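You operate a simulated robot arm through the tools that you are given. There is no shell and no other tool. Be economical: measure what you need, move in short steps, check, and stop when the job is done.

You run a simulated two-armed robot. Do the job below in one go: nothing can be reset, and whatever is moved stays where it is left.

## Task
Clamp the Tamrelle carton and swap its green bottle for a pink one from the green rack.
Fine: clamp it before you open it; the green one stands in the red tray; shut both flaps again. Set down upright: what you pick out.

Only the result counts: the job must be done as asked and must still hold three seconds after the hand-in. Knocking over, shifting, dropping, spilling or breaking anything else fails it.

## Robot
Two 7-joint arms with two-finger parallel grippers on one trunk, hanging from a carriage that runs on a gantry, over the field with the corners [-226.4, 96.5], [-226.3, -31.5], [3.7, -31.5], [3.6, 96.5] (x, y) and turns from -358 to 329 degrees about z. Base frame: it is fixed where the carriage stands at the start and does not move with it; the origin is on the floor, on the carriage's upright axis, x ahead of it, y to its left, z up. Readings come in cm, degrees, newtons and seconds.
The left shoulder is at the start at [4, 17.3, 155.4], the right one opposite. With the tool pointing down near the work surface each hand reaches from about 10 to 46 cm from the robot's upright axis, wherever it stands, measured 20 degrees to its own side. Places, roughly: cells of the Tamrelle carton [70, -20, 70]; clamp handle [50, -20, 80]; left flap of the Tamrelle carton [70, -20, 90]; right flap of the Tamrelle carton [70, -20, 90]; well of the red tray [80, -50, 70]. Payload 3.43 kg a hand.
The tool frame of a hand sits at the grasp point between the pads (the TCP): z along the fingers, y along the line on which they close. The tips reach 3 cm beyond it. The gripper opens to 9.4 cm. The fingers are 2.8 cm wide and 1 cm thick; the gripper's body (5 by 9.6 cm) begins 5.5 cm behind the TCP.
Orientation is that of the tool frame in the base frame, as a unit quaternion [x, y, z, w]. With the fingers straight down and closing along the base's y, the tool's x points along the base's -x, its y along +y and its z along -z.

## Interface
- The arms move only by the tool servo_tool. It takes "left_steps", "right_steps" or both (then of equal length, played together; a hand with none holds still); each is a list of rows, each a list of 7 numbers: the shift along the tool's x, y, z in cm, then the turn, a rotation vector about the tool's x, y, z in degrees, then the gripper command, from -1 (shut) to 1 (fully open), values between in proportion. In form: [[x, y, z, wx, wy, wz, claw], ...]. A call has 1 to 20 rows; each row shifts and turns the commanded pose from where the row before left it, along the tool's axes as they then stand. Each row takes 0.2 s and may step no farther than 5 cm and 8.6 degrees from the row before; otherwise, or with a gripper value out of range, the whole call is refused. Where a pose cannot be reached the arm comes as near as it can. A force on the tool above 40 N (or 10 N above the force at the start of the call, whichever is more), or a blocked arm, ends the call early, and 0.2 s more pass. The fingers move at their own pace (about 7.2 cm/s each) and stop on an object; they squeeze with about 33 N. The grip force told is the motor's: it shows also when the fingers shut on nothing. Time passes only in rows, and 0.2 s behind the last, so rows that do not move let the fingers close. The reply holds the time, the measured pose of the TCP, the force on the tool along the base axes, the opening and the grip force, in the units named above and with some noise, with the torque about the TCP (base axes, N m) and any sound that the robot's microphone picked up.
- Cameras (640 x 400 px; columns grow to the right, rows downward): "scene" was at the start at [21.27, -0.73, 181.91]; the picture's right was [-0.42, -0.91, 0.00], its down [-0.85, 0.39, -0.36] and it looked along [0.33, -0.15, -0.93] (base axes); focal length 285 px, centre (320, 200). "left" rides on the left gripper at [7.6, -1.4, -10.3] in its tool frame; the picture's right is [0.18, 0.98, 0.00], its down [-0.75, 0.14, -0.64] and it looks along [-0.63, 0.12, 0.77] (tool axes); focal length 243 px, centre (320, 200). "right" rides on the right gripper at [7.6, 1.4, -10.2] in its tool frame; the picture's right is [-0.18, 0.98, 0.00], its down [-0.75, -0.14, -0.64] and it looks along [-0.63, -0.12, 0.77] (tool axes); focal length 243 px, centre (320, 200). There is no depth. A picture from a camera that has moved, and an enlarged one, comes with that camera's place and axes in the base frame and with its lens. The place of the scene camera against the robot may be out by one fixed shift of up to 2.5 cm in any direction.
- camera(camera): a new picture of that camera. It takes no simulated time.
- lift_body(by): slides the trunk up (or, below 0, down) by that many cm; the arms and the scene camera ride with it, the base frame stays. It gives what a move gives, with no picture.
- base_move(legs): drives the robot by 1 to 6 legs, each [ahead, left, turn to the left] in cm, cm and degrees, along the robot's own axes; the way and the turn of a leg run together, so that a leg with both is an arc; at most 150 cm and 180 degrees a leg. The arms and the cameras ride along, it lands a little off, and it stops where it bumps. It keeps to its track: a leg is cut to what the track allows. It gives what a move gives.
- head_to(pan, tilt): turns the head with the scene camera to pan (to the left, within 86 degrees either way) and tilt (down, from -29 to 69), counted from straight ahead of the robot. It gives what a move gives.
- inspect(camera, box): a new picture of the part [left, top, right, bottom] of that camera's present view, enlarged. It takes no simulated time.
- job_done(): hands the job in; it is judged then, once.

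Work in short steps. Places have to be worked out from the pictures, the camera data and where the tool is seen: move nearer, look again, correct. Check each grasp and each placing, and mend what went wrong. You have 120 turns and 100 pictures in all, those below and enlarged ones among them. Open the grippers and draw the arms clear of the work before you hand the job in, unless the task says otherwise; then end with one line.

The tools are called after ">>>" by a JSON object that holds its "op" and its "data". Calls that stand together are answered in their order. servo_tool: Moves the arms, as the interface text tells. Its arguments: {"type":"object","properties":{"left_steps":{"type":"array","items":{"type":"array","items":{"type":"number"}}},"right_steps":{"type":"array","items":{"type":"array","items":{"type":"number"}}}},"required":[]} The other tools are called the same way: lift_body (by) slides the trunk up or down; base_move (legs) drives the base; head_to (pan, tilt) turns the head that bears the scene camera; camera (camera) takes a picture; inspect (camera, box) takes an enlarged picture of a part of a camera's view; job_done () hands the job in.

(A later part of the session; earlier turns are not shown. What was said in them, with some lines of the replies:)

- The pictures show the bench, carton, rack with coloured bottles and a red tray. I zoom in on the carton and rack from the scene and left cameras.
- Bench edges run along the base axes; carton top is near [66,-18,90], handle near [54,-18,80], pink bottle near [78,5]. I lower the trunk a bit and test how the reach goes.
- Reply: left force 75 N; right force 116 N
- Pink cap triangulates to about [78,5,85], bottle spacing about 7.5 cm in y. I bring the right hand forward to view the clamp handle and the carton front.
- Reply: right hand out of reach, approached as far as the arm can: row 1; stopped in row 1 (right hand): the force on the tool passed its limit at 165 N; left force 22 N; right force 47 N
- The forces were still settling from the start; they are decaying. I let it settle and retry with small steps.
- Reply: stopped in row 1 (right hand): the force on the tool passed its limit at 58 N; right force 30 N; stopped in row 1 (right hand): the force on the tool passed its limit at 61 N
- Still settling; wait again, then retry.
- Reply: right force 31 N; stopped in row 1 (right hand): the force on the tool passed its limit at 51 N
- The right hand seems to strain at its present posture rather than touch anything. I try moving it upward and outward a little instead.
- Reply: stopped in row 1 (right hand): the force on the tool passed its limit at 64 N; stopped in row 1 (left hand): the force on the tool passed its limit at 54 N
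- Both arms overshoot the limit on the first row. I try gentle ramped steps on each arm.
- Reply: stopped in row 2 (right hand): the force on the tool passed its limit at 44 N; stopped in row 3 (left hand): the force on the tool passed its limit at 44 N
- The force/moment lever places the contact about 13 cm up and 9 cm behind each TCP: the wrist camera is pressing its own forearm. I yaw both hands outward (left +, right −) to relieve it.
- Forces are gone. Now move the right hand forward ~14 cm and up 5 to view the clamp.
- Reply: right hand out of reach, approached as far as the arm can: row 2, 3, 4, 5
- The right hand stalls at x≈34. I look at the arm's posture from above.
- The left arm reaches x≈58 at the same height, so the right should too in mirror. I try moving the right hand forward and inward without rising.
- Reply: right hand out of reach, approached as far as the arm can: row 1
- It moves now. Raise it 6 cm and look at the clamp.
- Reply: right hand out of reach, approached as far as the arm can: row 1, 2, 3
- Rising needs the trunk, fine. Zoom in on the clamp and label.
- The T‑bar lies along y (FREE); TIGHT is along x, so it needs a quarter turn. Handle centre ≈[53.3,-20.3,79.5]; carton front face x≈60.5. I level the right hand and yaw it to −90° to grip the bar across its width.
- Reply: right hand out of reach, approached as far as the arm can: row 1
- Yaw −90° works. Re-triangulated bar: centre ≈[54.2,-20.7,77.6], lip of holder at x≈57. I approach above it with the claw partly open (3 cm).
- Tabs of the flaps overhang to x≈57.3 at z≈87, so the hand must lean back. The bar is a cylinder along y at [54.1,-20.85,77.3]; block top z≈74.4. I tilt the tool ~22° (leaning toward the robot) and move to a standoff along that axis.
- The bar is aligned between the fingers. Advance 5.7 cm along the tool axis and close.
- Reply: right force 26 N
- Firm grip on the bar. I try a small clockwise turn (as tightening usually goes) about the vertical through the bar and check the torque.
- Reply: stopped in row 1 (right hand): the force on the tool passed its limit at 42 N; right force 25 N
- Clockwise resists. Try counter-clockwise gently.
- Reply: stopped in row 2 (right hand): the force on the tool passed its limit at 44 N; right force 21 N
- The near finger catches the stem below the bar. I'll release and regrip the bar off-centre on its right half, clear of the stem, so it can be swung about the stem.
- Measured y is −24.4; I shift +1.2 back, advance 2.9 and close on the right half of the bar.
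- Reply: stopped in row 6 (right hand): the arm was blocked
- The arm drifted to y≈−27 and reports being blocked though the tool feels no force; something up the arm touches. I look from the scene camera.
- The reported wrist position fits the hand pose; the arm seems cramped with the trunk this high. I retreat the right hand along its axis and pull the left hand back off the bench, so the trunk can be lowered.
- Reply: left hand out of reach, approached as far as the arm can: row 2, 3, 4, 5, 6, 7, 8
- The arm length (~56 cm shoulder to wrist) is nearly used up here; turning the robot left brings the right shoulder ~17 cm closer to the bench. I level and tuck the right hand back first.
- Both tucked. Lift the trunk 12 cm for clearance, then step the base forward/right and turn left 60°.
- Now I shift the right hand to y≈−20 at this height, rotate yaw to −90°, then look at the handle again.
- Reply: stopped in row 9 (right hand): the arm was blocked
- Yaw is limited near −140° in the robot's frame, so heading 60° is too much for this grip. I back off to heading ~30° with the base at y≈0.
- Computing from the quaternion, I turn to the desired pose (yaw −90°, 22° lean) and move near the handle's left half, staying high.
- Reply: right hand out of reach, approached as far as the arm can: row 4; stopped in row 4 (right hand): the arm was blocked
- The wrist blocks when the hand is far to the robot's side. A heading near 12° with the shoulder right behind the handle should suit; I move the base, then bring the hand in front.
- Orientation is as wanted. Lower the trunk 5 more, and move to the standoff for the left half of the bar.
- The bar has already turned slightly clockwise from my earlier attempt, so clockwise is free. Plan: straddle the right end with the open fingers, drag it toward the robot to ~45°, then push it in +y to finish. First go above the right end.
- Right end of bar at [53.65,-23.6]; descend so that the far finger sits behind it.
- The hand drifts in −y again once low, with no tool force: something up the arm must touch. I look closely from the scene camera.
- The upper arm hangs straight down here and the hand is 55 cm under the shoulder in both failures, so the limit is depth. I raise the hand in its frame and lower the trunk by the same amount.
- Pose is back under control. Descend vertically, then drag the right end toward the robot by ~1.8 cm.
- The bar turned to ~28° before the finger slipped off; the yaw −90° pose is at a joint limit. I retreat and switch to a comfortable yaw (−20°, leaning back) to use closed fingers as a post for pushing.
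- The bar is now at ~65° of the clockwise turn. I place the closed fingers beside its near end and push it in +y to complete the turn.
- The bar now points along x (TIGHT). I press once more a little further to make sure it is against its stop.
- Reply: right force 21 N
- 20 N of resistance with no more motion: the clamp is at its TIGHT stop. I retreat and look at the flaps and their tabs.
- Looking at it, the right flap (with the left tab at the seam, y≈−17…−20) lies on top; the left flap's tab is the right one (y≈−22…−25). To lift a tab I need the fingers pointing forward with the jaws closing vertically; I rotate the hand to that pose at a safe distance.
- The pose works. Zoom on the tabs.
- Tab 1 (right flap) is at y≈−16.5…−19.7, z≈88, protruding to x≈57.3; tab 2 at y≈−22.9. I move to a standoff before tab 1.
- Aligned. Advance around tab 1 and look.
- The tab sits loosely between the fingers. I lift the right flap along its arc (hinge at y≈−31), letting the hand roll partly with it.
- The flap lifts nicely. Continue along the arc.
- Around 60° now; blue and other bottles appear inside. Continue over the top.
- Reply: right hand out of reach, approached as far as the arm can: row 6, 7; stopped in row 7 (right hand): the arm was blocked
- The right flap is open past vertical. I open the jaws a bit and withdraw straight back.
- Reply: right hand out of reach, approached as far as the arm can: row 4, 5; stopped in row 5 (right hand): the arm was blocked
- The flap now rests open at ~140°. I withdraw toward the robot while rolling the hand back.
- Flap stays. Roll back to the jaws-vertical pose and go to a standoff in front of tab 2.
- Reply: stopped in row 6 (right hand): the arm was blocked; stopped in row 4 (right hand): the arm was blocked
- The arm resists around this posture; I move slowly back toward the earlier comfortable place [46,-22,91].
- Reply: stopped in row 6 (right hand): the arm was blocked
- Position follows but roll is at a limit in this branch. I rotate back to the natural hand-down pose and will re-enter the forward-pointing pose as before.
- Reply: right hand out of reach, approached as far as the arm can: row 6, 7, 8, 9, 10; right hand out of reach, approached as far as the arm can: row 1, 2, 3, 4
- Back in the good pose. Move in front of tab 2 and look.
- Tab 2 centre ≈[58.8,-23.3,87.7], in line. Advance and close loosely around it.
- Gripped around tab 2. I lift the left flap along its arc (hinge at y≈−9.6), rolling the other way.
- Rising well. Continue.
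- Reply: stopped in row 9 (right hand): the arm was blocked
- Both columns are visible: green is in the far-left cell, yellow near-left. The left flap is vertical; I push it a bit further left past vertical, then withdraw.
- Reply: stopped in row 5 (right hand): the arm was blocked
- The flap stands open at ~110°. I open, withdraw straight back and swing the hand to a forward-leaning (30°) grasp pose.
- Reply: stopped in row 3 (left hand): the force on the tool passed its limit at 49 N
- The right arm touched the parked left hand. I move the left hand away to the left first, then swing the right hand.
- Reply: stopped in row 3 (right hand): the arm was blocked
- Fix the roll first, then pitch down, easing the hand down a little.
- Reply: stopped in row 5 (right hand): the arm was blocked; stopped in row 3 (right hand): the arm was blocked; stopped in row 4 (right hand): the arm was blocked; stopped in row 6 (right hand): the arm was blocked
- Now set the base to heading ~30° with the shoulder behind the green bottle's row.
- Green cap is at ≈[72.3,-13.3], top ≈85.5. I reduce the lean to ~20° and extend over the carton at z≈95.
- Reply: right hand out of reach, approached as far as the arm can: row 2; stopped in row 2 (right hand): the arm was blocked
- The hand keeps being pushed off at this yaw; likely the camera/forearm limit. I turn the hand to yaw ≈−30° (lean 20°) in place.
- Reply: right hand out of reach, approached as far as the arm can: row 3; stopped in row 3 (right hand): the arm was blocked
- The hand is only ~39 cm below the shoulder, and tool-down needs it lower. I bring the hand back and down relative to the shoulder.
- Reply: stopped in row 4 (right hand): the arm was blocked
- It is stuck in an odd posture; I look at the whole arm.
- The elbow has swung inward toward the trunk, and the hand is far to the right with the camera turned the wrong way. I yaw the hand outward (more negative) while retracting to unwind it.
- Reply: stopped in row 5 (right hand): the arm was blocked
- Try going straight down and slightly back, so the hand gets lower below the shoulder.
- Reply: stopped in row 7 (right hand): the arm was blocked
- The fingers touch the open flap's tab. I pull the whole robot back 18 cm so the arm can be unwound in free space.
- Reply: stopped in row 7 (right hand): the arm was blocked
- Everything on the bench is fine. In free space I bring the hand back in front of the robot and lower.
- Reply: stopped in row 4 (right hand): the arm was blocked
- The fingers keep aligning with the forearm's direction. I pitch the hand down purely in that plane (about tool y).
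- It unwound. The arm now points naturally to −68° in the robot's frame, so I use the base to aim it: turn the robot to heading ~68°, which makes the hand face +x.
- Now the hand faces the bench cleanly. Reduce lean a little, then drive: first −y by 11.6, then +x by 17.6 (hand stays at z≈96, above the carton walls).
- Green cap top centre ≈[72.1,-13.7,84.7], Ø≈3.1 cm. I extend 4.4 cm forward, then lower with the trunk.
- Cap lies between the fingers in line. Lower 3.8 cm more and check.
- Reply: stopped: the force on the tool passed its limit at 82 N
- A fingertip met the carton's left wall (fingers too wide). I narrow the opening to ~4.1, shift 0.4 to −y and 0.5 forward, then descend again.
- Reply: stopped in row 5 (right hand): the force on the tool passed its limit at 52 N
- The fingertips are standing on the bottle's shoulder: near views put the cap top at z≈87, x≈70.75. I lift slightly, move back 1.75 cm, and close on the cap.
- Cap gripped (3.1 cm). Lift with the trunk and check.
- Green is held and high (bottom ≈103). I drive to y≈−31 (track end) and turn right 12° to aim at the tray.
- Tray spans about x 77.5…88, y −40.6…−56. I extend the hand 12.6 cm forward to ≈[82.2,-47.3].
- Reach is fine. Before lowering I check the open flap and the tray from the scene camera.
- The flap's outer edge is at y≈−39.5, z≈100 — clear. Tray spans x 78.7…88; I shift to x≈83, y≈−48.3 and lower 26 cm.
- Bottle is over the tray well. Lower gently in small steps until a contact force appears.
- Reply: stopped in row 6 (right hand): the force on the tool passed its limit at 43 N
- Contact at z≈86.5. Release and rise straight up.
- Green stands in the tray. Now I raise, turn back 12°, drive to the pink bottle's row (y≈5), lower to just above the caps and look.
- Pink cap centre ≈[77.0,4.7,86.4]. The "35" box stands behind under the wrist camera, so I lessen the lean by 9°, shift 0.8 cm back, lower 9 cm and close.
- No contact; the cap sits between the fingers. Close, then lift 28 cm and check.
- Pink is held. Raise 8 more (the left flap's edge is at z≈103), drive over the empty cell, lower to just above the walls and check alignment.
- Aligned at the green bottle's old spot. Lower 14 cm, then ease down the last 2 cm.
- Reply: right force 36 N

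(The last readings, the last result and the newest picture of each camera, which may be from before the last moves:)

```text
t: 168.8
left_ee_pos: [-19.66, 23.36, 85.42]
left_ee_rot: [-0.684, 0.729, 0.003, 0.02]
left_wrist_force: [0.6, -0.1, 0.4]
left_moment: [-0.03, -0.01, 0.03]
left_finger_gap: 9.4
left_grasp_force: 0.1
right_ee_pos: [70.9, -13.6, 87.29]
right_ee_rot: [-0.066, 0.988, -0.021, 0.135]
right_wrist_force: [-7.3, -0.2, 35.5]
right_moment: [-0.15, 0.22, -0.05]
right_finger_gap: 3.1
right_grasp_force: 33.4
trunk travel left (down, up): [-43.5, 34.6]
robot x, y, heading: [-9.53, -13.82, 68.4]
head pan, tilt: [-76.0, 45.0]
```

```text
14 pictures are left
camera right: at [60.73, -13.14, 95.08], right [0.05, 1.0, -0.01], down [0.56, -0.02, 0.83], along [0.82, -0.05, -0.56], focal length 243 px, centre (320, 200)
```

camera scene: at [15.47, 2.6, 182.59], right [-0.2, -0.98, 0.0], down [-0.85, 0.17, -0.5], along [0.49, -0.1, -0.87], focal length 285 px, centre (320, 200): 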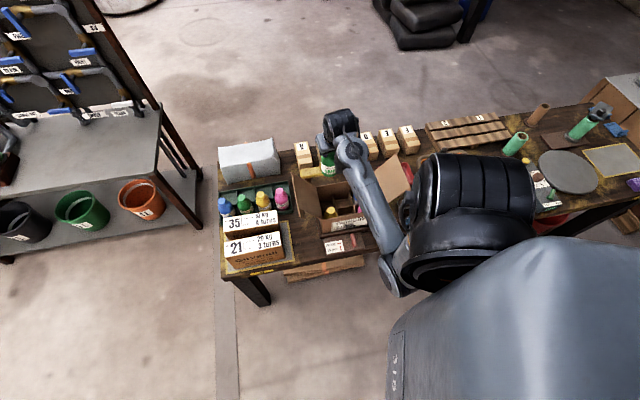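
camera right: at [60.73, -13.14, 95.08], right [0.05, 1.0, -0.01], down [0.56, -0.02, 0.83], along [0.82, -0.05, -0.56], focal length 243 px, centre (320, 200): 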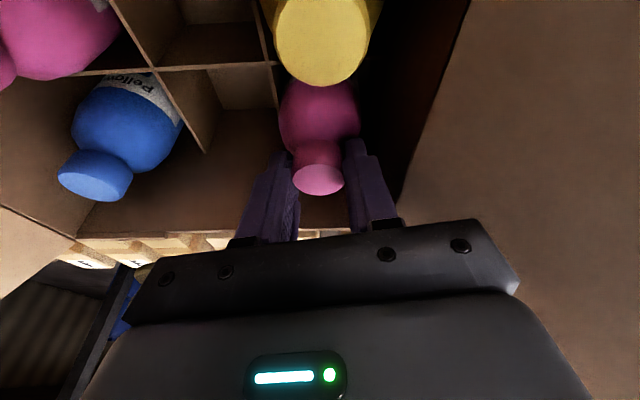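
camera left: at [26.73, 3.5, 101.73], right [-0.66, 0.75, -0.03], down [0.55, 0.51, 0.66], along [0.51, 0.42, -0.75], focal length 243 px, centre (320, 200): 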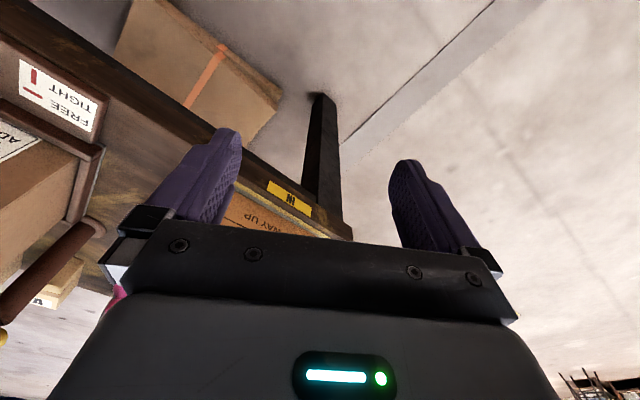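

Pink stands on the cell floor. Release (narrow opening), rise clear, drive over to the outer side of the left flap and lower, ready to push it shut.

>>> {"op": "servo_tool", "data": {"right_steps": [[-0.05, 0, -0.2, 0, 0, 0, -1], [0, 0, 0, 0, 0, 0, -0.5], [0, 0, 0, 0, 0, 0, -0.15], [0, 0, 0, 0, 0, 0, -0.15], [-0.13, 0, -0.48, 0, 0, 0, -0.15], [-0.26, 0, -0.96, 0, 0, 0, -0.15], [-0.4, 0, -1.5, 0, 0, 0, -0.15]]}}

>>> {"op": "lift_body", "data": {"by": 20}}

>>> {"op": "inspect", "data": {"camera": "right", "box": [100, 0, 500, 200]}}

>>> {"op": "base_move", "data": {"legs": [[13.4, 9.6, 0]]}}

>>> {"op": "servo_tool", "data": {"right_steps": [[0, 0, 0, 0, 0, 0, -1], [0, 0, 0, 0, 0, 0, -1], [0, 0, 0, 0, 0, 0, -1]]}}

```text
t: 170.4
left_ee_pos: [-19.8, 23.34, 85.41]
left_ee_rot: [-0.683, 0.73, 0.004, 0.019]
left_wrist_force: [0.1, -0.2, -0.5]
left_moment: [0.01, -0.02, -0.01]
left_finger_gap: 9.41
left_grasp_force: 0.1
right_ee_pos: [70.39, -13.58, 90.06]
right_ee_rot: [-0.066, 0.989, -0.022, 0.131]
right_wrist_force: [0.5, -0.5, 0.4]
right_moment: [0.01, 0.01, -0.03]
right_finger_gap: 4.01
right_grasp_force: 0.1
trunk travel left (down, up): [-43.5, 34.6]
robot x, y, heading: [-9.54, -13.38, 68.6]
head pan, tilt: [-76.0, 45.0]
```

```text
t: 172.6
left_ee_pos: [-19.79, 23.35, 105.53]
left_ee_rot: [-0.684, 0.729, 0.004, 0.019]
left_wrist_force: [-1.2, -0.4, 0.2]
left_moment: [0.0, -0.02, -0.03]
left_finger_gap: 9.38
left_grasp_force: 0.2
right_ee_pos: [70.49, -13.67, 110.2]
right_ee_rot: [-0.066, 0.989, -0.022, 0.131]
right_wrist_force: [-0.5, -0.5, -0.5]
right_moment: [0.03, -0.04, -0.03]
right_finger_gap: 4.0
right_grasp_force: 0.1
trunk travel left (down, up): [-63.5, 14.6]
robot x, y, heading: [-9.83, -13.72, 68.7]
head pan, tilt: [-76.0, 45.0]
```

```text
1.60 times, centred on (300, 100) of right
camera zoom: at [60.34, -12.95, 117.98], right [0.05, 1.0, -0.01], down [0.57, -0.02, 0.82], along [0.82, -0.05, -0.57], focal length 388 px, centre (352, 360)
```

zoom: 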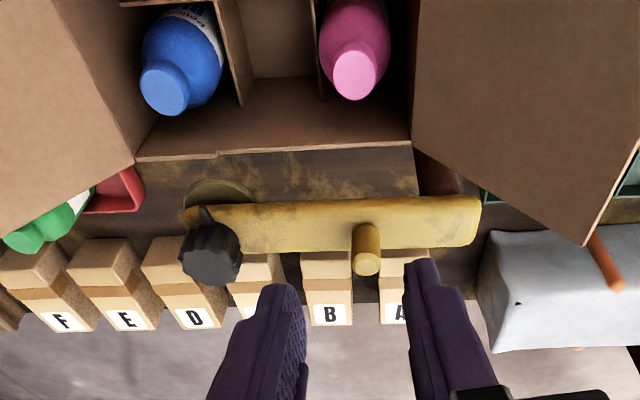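

```text
t: 174.1
left_ee_pos: [-23.91, 39.29, 105.44]
left_ee_rot: [-0.683, 0.73, 0.004, 0.019]
left_wrist_force: [0.0, 0.5, -0.5]
left_moment: [0.02, -0.03, -0.04]
left_finger_gap: 9.4
left_grasp_force: 0.1
right_ee_pos: [66.47, 2.52, 110.04]
right_ee_rot: [-0.066, 0.989, -0.022, 0.131]
right_wrist_force: [0.6, 0.2, -0.6]
right_moment: [0.02, -0.02, 0.01]
right_finger_gap: 4.02
right_grasp_force: 0.1
trunk travel left (down, up): [-63.5, 14.6]
robot x, y, heading: [-14.08, 1.96, 68.6]
head pan, tilt: [-76.0, 45.0]
```

```text
t: 174.9
left_ee_pos: [-23.82, 39.3, 105.38]
left_ee_rot: [-0.684, 0.729, 0.004, 0.018]
left_wrist_force: [0.6, -1.1, -0.3]
left_moment: [-0.02, -0.01, -0.02]
left_finger_gap: 9.37
left_grasp_force: 0.1
right_ee_pos: [66.42, 2.45, 110.14]
right_ee_rot: [-0.065, 0.989, -0.022, 0.13]
right_wrist_force: [0.3, 0.0, 0.4]
right_moment: [-0.02, -0.02, -0.01]
right_finger_gap: 0.0
right_grasp_force: 33.3
trunk travel left (down, up): [-63.5, 14.6]
robot x, y, heading: [-14.14, 2.25, 68.7]
head pan, tilt: [-76.0, 45.0]
```

Pink stands upright in the far-left cell. The left flap's edge is at y≈−0.4, z≈99. Lower the closed fingers beside it and sweep −y past vertical.

>>> {"op": "lift_body", "data": {"by": -11}}

>>> {"op": "base_move", "data": {"legs": [[-12.56, -4.95, 0]]}}

>>> {"op": "head_to", "data": {"pan": -82, "tilt": 58}}

>>> {"op": "camera", "data": {"camera": "scene"}}

```text
t: 176.3
left_ee_pos: [-23.82, 39.2, 94.4]
left_ee_rot: [-0.684, 0.729, 0.005, 0.018]
left_wrist_force: [-0.1, -0.8, -0.6]
left_moment: [-0.01, 0.0, 0.0]
left_finger_gap: 9.39
left_grasp_force: 0.0
right_ee_pos: [66.45, 2.42, 99.25]
right_ee_rot: [-0.065, 0.989, -0.021, 0.131]
right_wrist_force: [-0.5, -0.7, 0.0]
right_moment: [0.0, 0.02, 0.02]
right_finger_gap: 0.01
right_grasp_force: 32.9
trunk travel left (down, up): [-52.5, 25.6]
robot x, y, heading: [-13.55, 2.33, 68.6]
head pan, tilt: [-76.0, 45.0]
```

```text
t: 177.6
left_ee_pos: [-23.93, 25.85, 94.54]
left_ee_rot: [-0.684, 0.729, 0.003, 0.018]
left_wrist_force: [-0.5, -0.5, -0.5]
left_moment: [0.03, 0.02, -0.05]
left_finger_gap: 9.38
left_grasp_force: 0.0
right_ee_pos: [66.37, -11.06, 99.13]
right_ee_rot: [-0.066, 0.989, -0.022, 0.13]
right_wrist_force: [0.0, -0.5, 0.3]
right_moment: [0.02, -0.02, 0.02]
right_finger_gap: 0.0
right_grasp_force: 33.3
trunk travel left (down, up): [-52.5, 25.6]
robot x, y, heading: [-13.77, -10.94, 68.6]
head pan, tilt: [-76.0, 45.0]
```

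```text
t: 178.3
left_ee_pos: [-23.94, 25.92, 94.51]
left_ee_rot: [-0.684, 0.729, 0.005, 0.019]
left_wrist_force: [-0.1, -0.4, 0.0]
left_moment: [-0.03, -0.02, 0.01]
left_finger_gap: 9.42
left_grasp_force: 0.0
right_ee_pos: [66.45, -10.9, 99.23]
right_ee_rot: [-0.066, 0.989, -0.023, 0.131]
right_wrist_force: [0.5, -0.1, -0.9]
right_moment: [0.01, 0.0, 0.0]
right_finger_gap: 0.0
right_grasp_force: 32.9
trunk travel left (down, up): [-52.5, 25.6]
robot x, y, heading: [-13.64, -11.04, 68.4]
head pan, tilt: [-82.0, 58.0]
```

```text
12 pictures are left
camera scene: at [-1.14, 3.82, 164.84], right [-0.23, -0.97, 0.0], down [-0.82, 0.2, -0.53], along [0.52, -0.12, -0.85], focal length 285 px, centre (320, 200)
```

scene: 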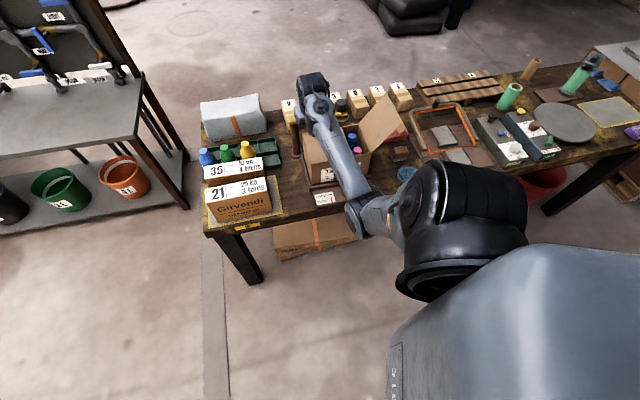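

Continue: sweep further and press down stepwise, then look.

>>> {"op": "base_move", "data": {"legs": [[-4.19, -1.65, 0]]}}

>>> {"op": "lift_body", "data": {"by": -4}}

>>> {"op": "base_move", "data": {"legs": [[-2.3, -0.9, 0]]}}

>>> {"op": "lift_body", "data": {"by": -3}}

>>> {"op": "camera", "data": {"camera": "right"}}

```text
t: 179.2
left_ee_pos: [-23.82, 21.19, 94.4]
left_ee_rot: [-0.683, 0.73, 0.004, 0.018]
left_wrist_force: [0.6, -1.6, 0.6]
left_moment: [0.0, 0.05, -0.01]
left_finger_gap: 9.4
left_grasp_force: 0.0
right_ee_pos: [66.41, -15.44, 99.21]
right_ee_rot: [-0.066, 0.989, -0.022, 0.131]
right_wrist_force: [0.2, -0.5, 0.6]
right_moment: [0.03, -0.01, -0.01]
right_finger_gap: 0.0
right_grasp_force: 33.2
trunk travel left (down, up): [-52.5, 25.6]
robot x, y, heading: [-13.9, -15.43, 68.8]
head pan, tilt: [-82.0, 58.0]
```

```text
t: 180.1
left_ee_pos: [-23.9, 21.41, 90.45]
left_ee_rot: [-0.683, 0.73, 0.004, 0.019]
left_wrist_force: [-0.7, 0.0, -0.5]
left_moment: [-0.01, 0.0, 0.0]
left_finger_gap: 9.4
left_grasp_force: 0.0
right_ee_pos: [66.4, -15.53, 95.06]
right_ee_rot: [-0.066, 0.989, -0.022, 0.131]
right_wrist_force: [-0.1, 0.2, 0.1]
right_moment: [0.0, 0.01, 0.0]
right_finger_gap: 0.01
right_grasp_force: 32.5
trunk travel left (down, up): [-48.5, 29.6]
robot x, y, heading: [-14.01, -15.71, 68.9]
head pan, tilt: [-82.0, 58.0]
```

```text
t: 180.9
left_ee_pos: [-23.83, 18.89, 90.37]
left_ee_rot: [-0.684, 0.729, 0.004, 0.017]
left_wrist_force: [0.4, 0.2, 0.2]
left_moment: [0.04, -0.02, 0.01]
left_finger_gap: 9.41
left_grasp_force: 0.0
right_ee_pos: [66.38, -17.97, 95.13]
right_ee_rot: [-0.066, 0.989, -0.022, 0.13]
right_wrist_force: [0.0, 0.3, 0.0]
right_moment: [0.0, 0.01, 0.01]
right_finger_gap: 0.0
right_grasp_force: 34.0
trunk travel left (down, up): [-48.5, 29.6]
robot x, y, heading: [-13.9, -17.89, 68.5]
head pan, tilt: [-82.0, 58.0]
```

```text
t: 181.6
left_ee_pos: [-23.81, 19.02, 87.43]
left_ee_rot: [-0.684, 0.729, 0.005, 0.018]
left_wrist_force: [0.7, -0.3, 0.3]
left_moment: [0.01, -0.01, 0.0]
left_finger_gap: 9.4
left_grasp_force: 0.1
right_ee_pos: [66.42, -17.88, 92.04]
right_ee_rot: [-0.066, 0.989, -0.022, 0.131]
right_wrist_force: [0.7, -0.6, -0.1]
right_moment: [-0.01, -0.01, -0.01]
right_finger_gap: 0.01
right_grasp_force: 33.2
trunk travel left (down, up): [-45.5, 32.6]
robot x, y, heading: [-14.28, -18.09, 68.8]
head pan, tilt: [-82.0, 58.0]
```

```text
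11 pictures are left
camera right: at [56.3, -17.31, 99.98], right [0.05, 1.0, -0.01], down [0.57, -0.02, 0.82], along [0.82, -0.05, -0.57], focal length 243 px, centre (320, 200)
```

right: 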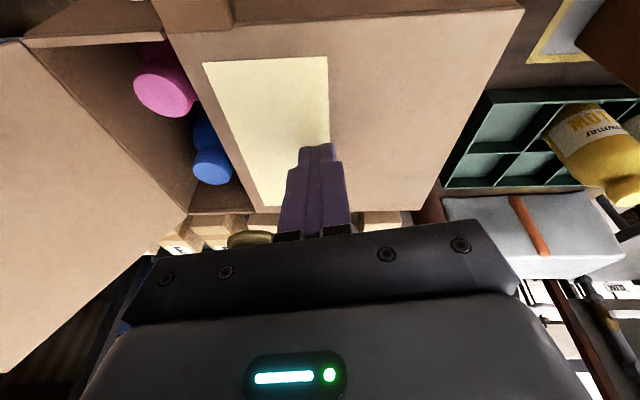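

The left flap is shut. I press it lightly, rise, drive to the outer side of the right flap, and lower beside it.

>>> {"op": "lift_body", "data": {"by": -1}}

>>> {"op": "lift_body", "data": {"by": 18}}

>>> {"op": "base_move", "data": {"legs": [[-12.4, -4.9, 0], [0, 0, -9.5]]}}

>>> {"op": "camera", "data": {"camera": "right"}}

```text
t: 182.2
left_ee_pos: [-23.89, 18.94, 86.4]
left_ee_rot: [-0.683, 0.73, 0.004, 0.019]
left_wrist_force: [0.3, 1.1, -0.7]
left_moment: [-0.01, 0.02, 0.01]
left_finger_gap: 9.38
left_grasp_force: 0.1
right_ee_pos: [66.44, -17.9, 91.32]
right_ee_rot: [-0.066, 0.989, -0.022, 0.131]
right_wrist_force: [-5.4, -0.4, 10.0]
right_moment: [0.05, 0.25, 0.03]
right_finger_gap: 0.0
right_grasp_force: 33.2
trunk travel left (down, up): [-44.5, 33.6]
robot x, y, heading: [-13.93, -17.83, 68.6]
head pan, tilt: [-82.0, 58.0]
```

```text
t: 184.2
left_ee_pos: [-23.95, 19.04, 104.43]
left_ee_rot: [-0.683, 0.73, 0.004, 0.019]
left_wrist_force: [0.0, 0.7, -0.3]
left_moment: [0.0, 0.01, 0.01]
left_finger_gap: 9.39
left_grasp_force: 0.0
right_ee_pos: [66.45, -17.88, 109.12]
right_ee_rot: [-0.066, 0.989, -0.023, 0.13]
right_wrist_force: [0.6, -0.7, -0.1]
right_moment: [0.02, -0.01, 0.01]
right_finger_gap: 0.0
right_grasp_force: 33.0
trunk travel left (down, up): [-62.5, 15.6]
robot x, y, heading: [-13.9, -18.2, 68.5]
head pan, tilt: [-82.0, 58.0]
```

```text
t: 186.2
left_ee_pos: [-17.62, 6.89, 104.51]
left_ee_rot: [-0.621, 0.784, 0.002, 0.019]
left_wrist_force: [-0.1, -0.3, 0.3]
left_moment: [0.01, -0.03, -0.03]
left_finger_gap: 9.39
left_grasp_force: 0.0
right_ee_pos: [65.49, -44.19, 109.14]
right_ee_rot: [0.015, 0.991, -0.033, 0.128]
right_wrist_force: [-0.5, 0.3, 0.3]
right_moment: [0.0, -0.02, -0.07]
right_finger_gap: 0.0
right_grasp_force: 33.4
trunk travel left (down, up): [-62.5, 15.6]
robot x, y, heading: [-13.9, -31.06, 59.1]
head pan, tilt: [-82.0, 58.0]
```

```text
10 pictures are left
camera right: at [55.48, -41.99, 116.98], right [0.22, 0.98, -0.01], down [0.56, -0.11, 0.82], along [0.8, -0.19, -0.57], focal length 243 px, centre (320, 200)
```

right: 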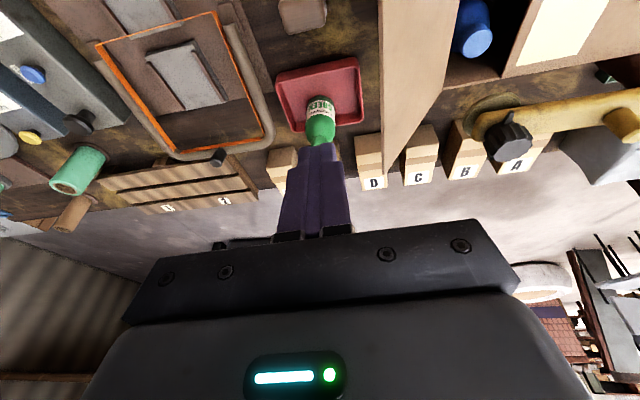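

Green stands upright in the tray, and the right flap's edge is at y≈−40, z≈101. Lower beside it, sweep +y over the top and press down.

>>> {"op": "lift_body", "data": {"by": -10}}

>>> {"op": "base_move", "data": {"legs": [[0, 0, 9.5], [5.58, 2.2, 0]]}}

>>> {"op": "lift_body", "data": {"by": -4}}

>>> {"op": "base_move", "data": {"legs": [[2.3, 0.9, 0]]}}

>>> {"op": "lift_body", "data": {"by": -2.5}}

>>> {"op": "camera", "data": {"camera": "right"}}

```text
t: 187.5
left_ee_pos: [-17.65, 7.15, 94.35]
left_ee_rot: [-0.62, 0.784, 0.003, 0.019]
left_wrist_force: [0.1, 0.3, 0.7]
left_moment: [0.01, -0.02, 0.02]
left_finger_gap: 9.38
left_grasp_force: 0.0
right_ee_pos: [65.31, -44.24, 99.13]
right_ee_rot: [0.016, 0.991, -0.033, 0.129]
right_wrist_force: [-0.2, -0.5, 0.0]
right_moment: [0.02, 0.02, 0.0]
right_finger_gap: 0.0
right_grasp_force: 32.5
trunk travel left (down, up): [-52.5, 25.6]
robot x, y, heading: [-13.7, -31.47, 59.0]
head pan, tilt: [-82.0, 58.0]
```

```text
t: 189.1
left_ee_pos: [-23.85, 12.01, 94.59]
left_ee_rot: [-0.684, 0.729, 0.005, 0.019]
left_wrist_force: [-0.2, -0.2, -0.7]
left_moment: [-0.01, 0.01, 0.05]
left_finger_gap: 9.39
left_grasp_force: 0.0
right_ee_pos: [66.5, -24.69, 99.16]
right_ee_rot: [-0.066, 0.989, -0.021, 0.131]
right_wrist_force: [-0.7, -0.3, 0.0]
right_moment: [0.01, -0.01, -0.02]
right_finger_gap: 0.01
right_grasp_force: 32.6
trunk travel left (down, up): [-52.5, 25.6]
robot x, y, heading: [-13.92, -25.12, 68.7]
head pan, tilt: [-82.0, 58.0]
```

```text
t: 190.0
left_ee_pos: [-23.85, 11.84, 90.35]
left_ee_rot: [-0.684, 0.729, 0.004, 0.019]
left_wrist_force: [0.0, 0.2, 0.5]
left_moment: [-0.02, -0.03, -0.01]
left_finger_gap: 9.42
left_grasp_force: 0.0
right_ee_pos: [66.39, -24.86, 95.2]
right_ee_rot: [-0.067, 0.989, -0.023, 0.131]
right_wrist_force: [0.1, 0.9, 0.7]
right_moment: [0.01, 0.02, -0.01]
right_finger_gap: 0.0
right_grasp_force: 33.2
trunk travel left (down, up): [-48.5, 29.6]
robot x, y, heading: [-14.0, -25.09, 68.6]
head pan, tilt: [-82.0, 58.0]
```

```text
t: 190.8
left_ee_pos: [-23.8, 14.51, 90.38]
left_ee_rot: [-0.685, 0.729, 0.004, 0.019]
left_wrist_force: [0.3, -0.6, 1.2]
left_moment: [-0.04, -0.01, 0.0]
left_finger_gap: 9.42
left_grasp_force: 0.1
right_ee_pos: [66.51, -22.35, 95.18]
right_ee_rot: [-0.068, 0.989, -0.022, 0.131]
right_wrist_force: [-0.4, 1.5, -0.3]
right_moment: [-0.03, 0.0, 0.01]
right_finger_gap: 0.0
right_grasp_force: 33.1
trunk travel left (down, up): [-48.5, 29.6]
robot x, y, heading: [-13.95, -23.12, 68.7]
head pan, tilt: [-82.0, 58.0]
```

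```text
t: 191.5
left_ee_pos: [-23.88, 14.31, 87.85]
left_ee_rot: [-0.684, 0.729, 0.005, 0.018]
left_wrist_force: [1.0, 0.6, 0.1]
left_moment: [0.02, 0.0, -0.01]
left_finger_gap: 9.4
left_grasp_force: 0.1
right_ee_pos: [66.55, -22.47, 92.62]
right_ee_rot: [-0.067, 0.989, -0.022, 0.13]
right_wrist_force: [0.2, 0.1, 0.3]
right_moment: [0.02, -0.04, 0.0]
right_finger_gap: 0.0
right_grasp_force: 33.3
trunk travel left (down, up): [-46.0, 32.1]
robot x, y, heading: [-13.9, -22.72, 68.8]
head pan, tilt: [-82.0, 58.0]
```

```text
9 pictures are left
camera right: at [56.3, -21.89, 100.49], right [0.05, 1.0, -0.01], down [0.57, -0.02, 0.82], along [0.82, -0.05, -0.57], focal length 243 px, centre (320, 200)
```

right: 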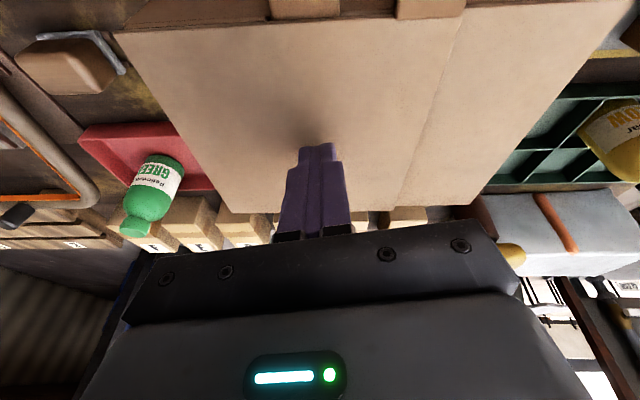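

Both flaps are down. Press the right one flush, then rise, back away and inspect.

>>> {"op": "lift_body", "data": {"by": -1.1}}

>>> {"op": "lift_body", "data": {"by": 20}}

>>> {"op": "base_move", "data": {"legs": [[-11, 27.9, 0]]}}

>>> {"op": "servo_tool", "data": {"right_steps": [[0, 0, 0, 0, 0, 0, 0], [0, 0, 0, 0, 0, 0, 1], [0, 0, 0, 0, 0, 0, 1], [0, 0, 0, 0, 0, 0, 1]]}}

>>> {"op": "camera", "data": {"camera": "right"}}

>>> {"op": "camera", "data": {"camera": "scene"}}

```text
t: 192.1
left_ee_pos: [-23.98, 14.3, 86.8]
left_ee_rot: [-0.685, 0.729, 0.004, 0.018]
left_wrist_force: [0.1, 0.2, 0.5]
left_moment: [-0.03, -0.03, 0.0]
left_finger_gap: 9.4
left_grasp_force: 0.0
right_ee_pos: [66.4, -22.34, 91.78]
right_ee_rot: [-0.067, 0.989, -0.022, 0.132]
right_wrist_force: [-10.1, -0.5, 17.9]
right_moment: [0.03, 0.47, 0.03]
right_finger_gap: 0.0
right_grasp_force: 33.1
trunk travel left (down, up): [-44.9, 33.2]
robot x, y, heading: [-14.13, -22.86, 68.5]
head pan, tilt: [-82.0, 58.0]
```

```text
t: 194.2
left_ee_pos: [-23.95, 14.36, 106.78]
left_ee_rot: [-0.684, 0.729, 0.004, 0.019]
left_wrist_force: [0.4, -0.7, -1.5]
left_moment: [-0.03, -0.03, 0.0]
left_finger_gap: 9.42
left_grasp_force: 0.2
right_ee_pos: [66.37, -22.48, 111.66]
right_ee_rot: [-0.067, 0.989, -0.023, 0.13]
right_wrist_force: [-0.9, 0.0, 0.5]
right_moment: [0.02, 0.02, 0.0]
right_finger_gap: 0.01
right_grasp_force: 32.9
trunk travel left (down, up): [-64.9, 13.2]
robot x, y, heading: [-13.79, -23.03, 68.6]
head pan, tilt: [-82.0, 58.0]
```

```text
t: 196.3
left_ee_pos: [-53.96, 14.38, 106.76]
left_ee_rot: [-0.684, 0.729, 0.004, 0.019]
left_wrist_force: [-0.3, -0.1, 0.5]
left_moment: [0.01, -0.01, 0.02]
left_finger_gap: 9.4
left_grasp_force: 0.1
right_ee_pos: [36.45, -22.33, 111.51]
right_ee_rot: [-0.067, 0.989, -0.022, 0.131]
right_wrist_force: [0.0, 0.5, 0.6]
right_moment: [0.0, -0.03, 0.01]
right_finger_gap: 0.01
right_grasp_force: 32.8
trunk travel left (down, up): [-64.9, 13.2]
robot x, y, heading: [-43.99, -22.91, 68.4]
head pan, tilt: [-82.0, 58.0]
```

```text
t: 197.3
left_ee_pos: [-53.85, 14.35, 106.89]
left_ee_rot: [-0.685, 0.728, 0.005, 0.019]
left_wrist_force: [0.1, -0.6, 0.1]
left_moment: [0.02, 0.0, -0.01]
left_finger_gap: 9.41
left_grasp_force: 0.0
right_ee_pos: [36.5, -22.43, 111.6]
right_ee_rot: [-0.066, 0.989, -0.022, 0.131]
right_wrist_force: [0.7, -0.5, -0.1]
right_moment: [-0.02, 0.01, 0.03]
right_finger_gap: 9.39
right_grasp_force: 0.0
trunk travel left (down, up): [-64.9, 13.2]
robot x, y, heading: [-43.75, -22.59, 68.7]
head pan, tilt: [-82.0, 58.0]
```

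```text
8 pictures are left
camera right: at [26.38, -21.8, 119.39], right [0.05, 1.0, -0.01], down [0.57, -0.02, 0.82], along [0.82, -0.05, -0.57], focal length 243 px, centre (320, 200)
```

right: 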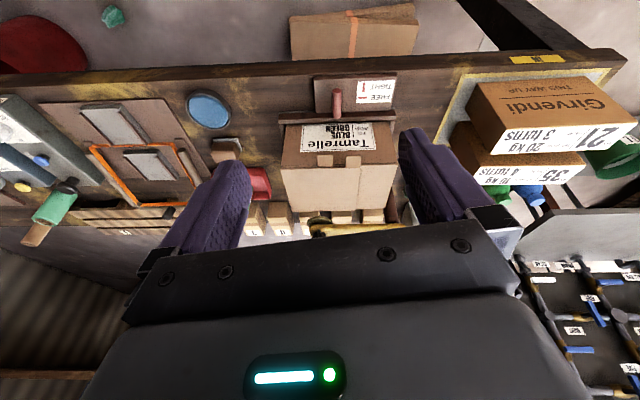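

```text
7 pictures are left
camera scene: at [-31.09, -7.73, 177.24], right [-0.23, -0.97, 0.0], down [-0.83, 0.2, -0.53], along [0.52, -0.12, -0.85], focal length 285 px, centre (320, 200)
```

scene: 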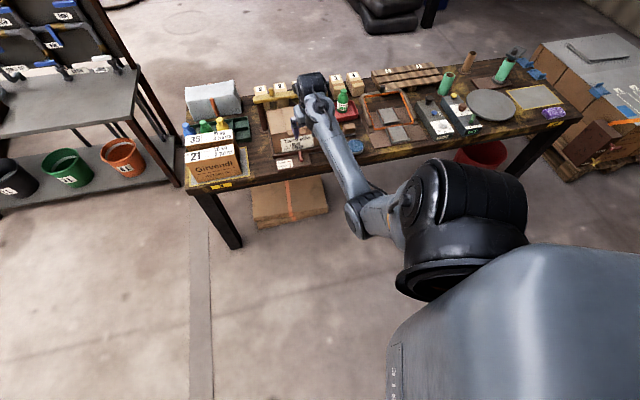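

Everything looks in place; I zoom once on the carton, handle and tray to confirm the flaps are flat and the handle stays TIGHT.

>>> {"op": "inspect", "data": {"camera": "right", "box": [230, 60, 430, 220]}}

>>> {"op": "inspect", "data": {"camera": "scene", "box": [240, 60, 400, 180]}}

```text
2.50 times, centred on (330, 140) of right
camera zoom: at [26.38, -21.8, 119.39], right [0.05, 1.0, -0.01], down [0.57, -0.02, 0.82], along [0.82, -0.05, -0.57], focal length 606 px, centre (295, 350)
```

zoom: 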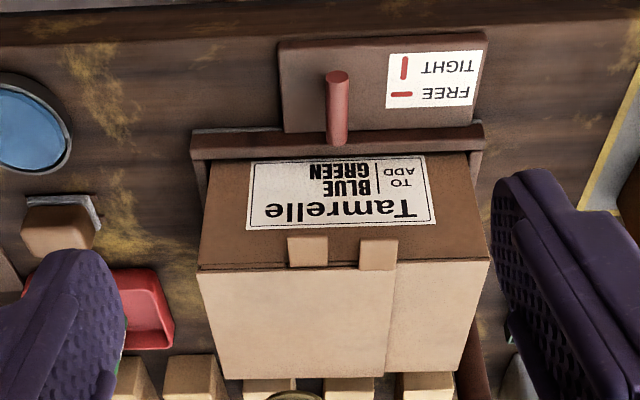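

```text
3.33 times, centred on (320, 120) of scene
camera zoom: at [-31.09, -7.73, 177.24], right [-0.23, -0.97, 0.0], down [-0.83, 0.2, -0.53], along [0.52, -0.12, -0.85], focal length 950 px, centre (320, 467)
```

zoom: 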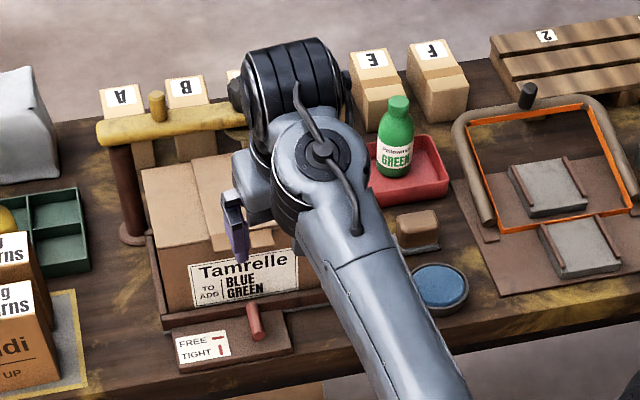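

The clamp handle is at TIGHT, both flaps are shut, and green stands upright in the red tray. The grippers are open and clear, so I hand in.

>>> {"op": "job_done", "data": {}}

```text
The job is handed in.
```

The Tamrelle carton was clamped before opening, its green bottle now stands upright in the red tray, a pink bottle from the green rack is in its cell, and both flaps are shut again.
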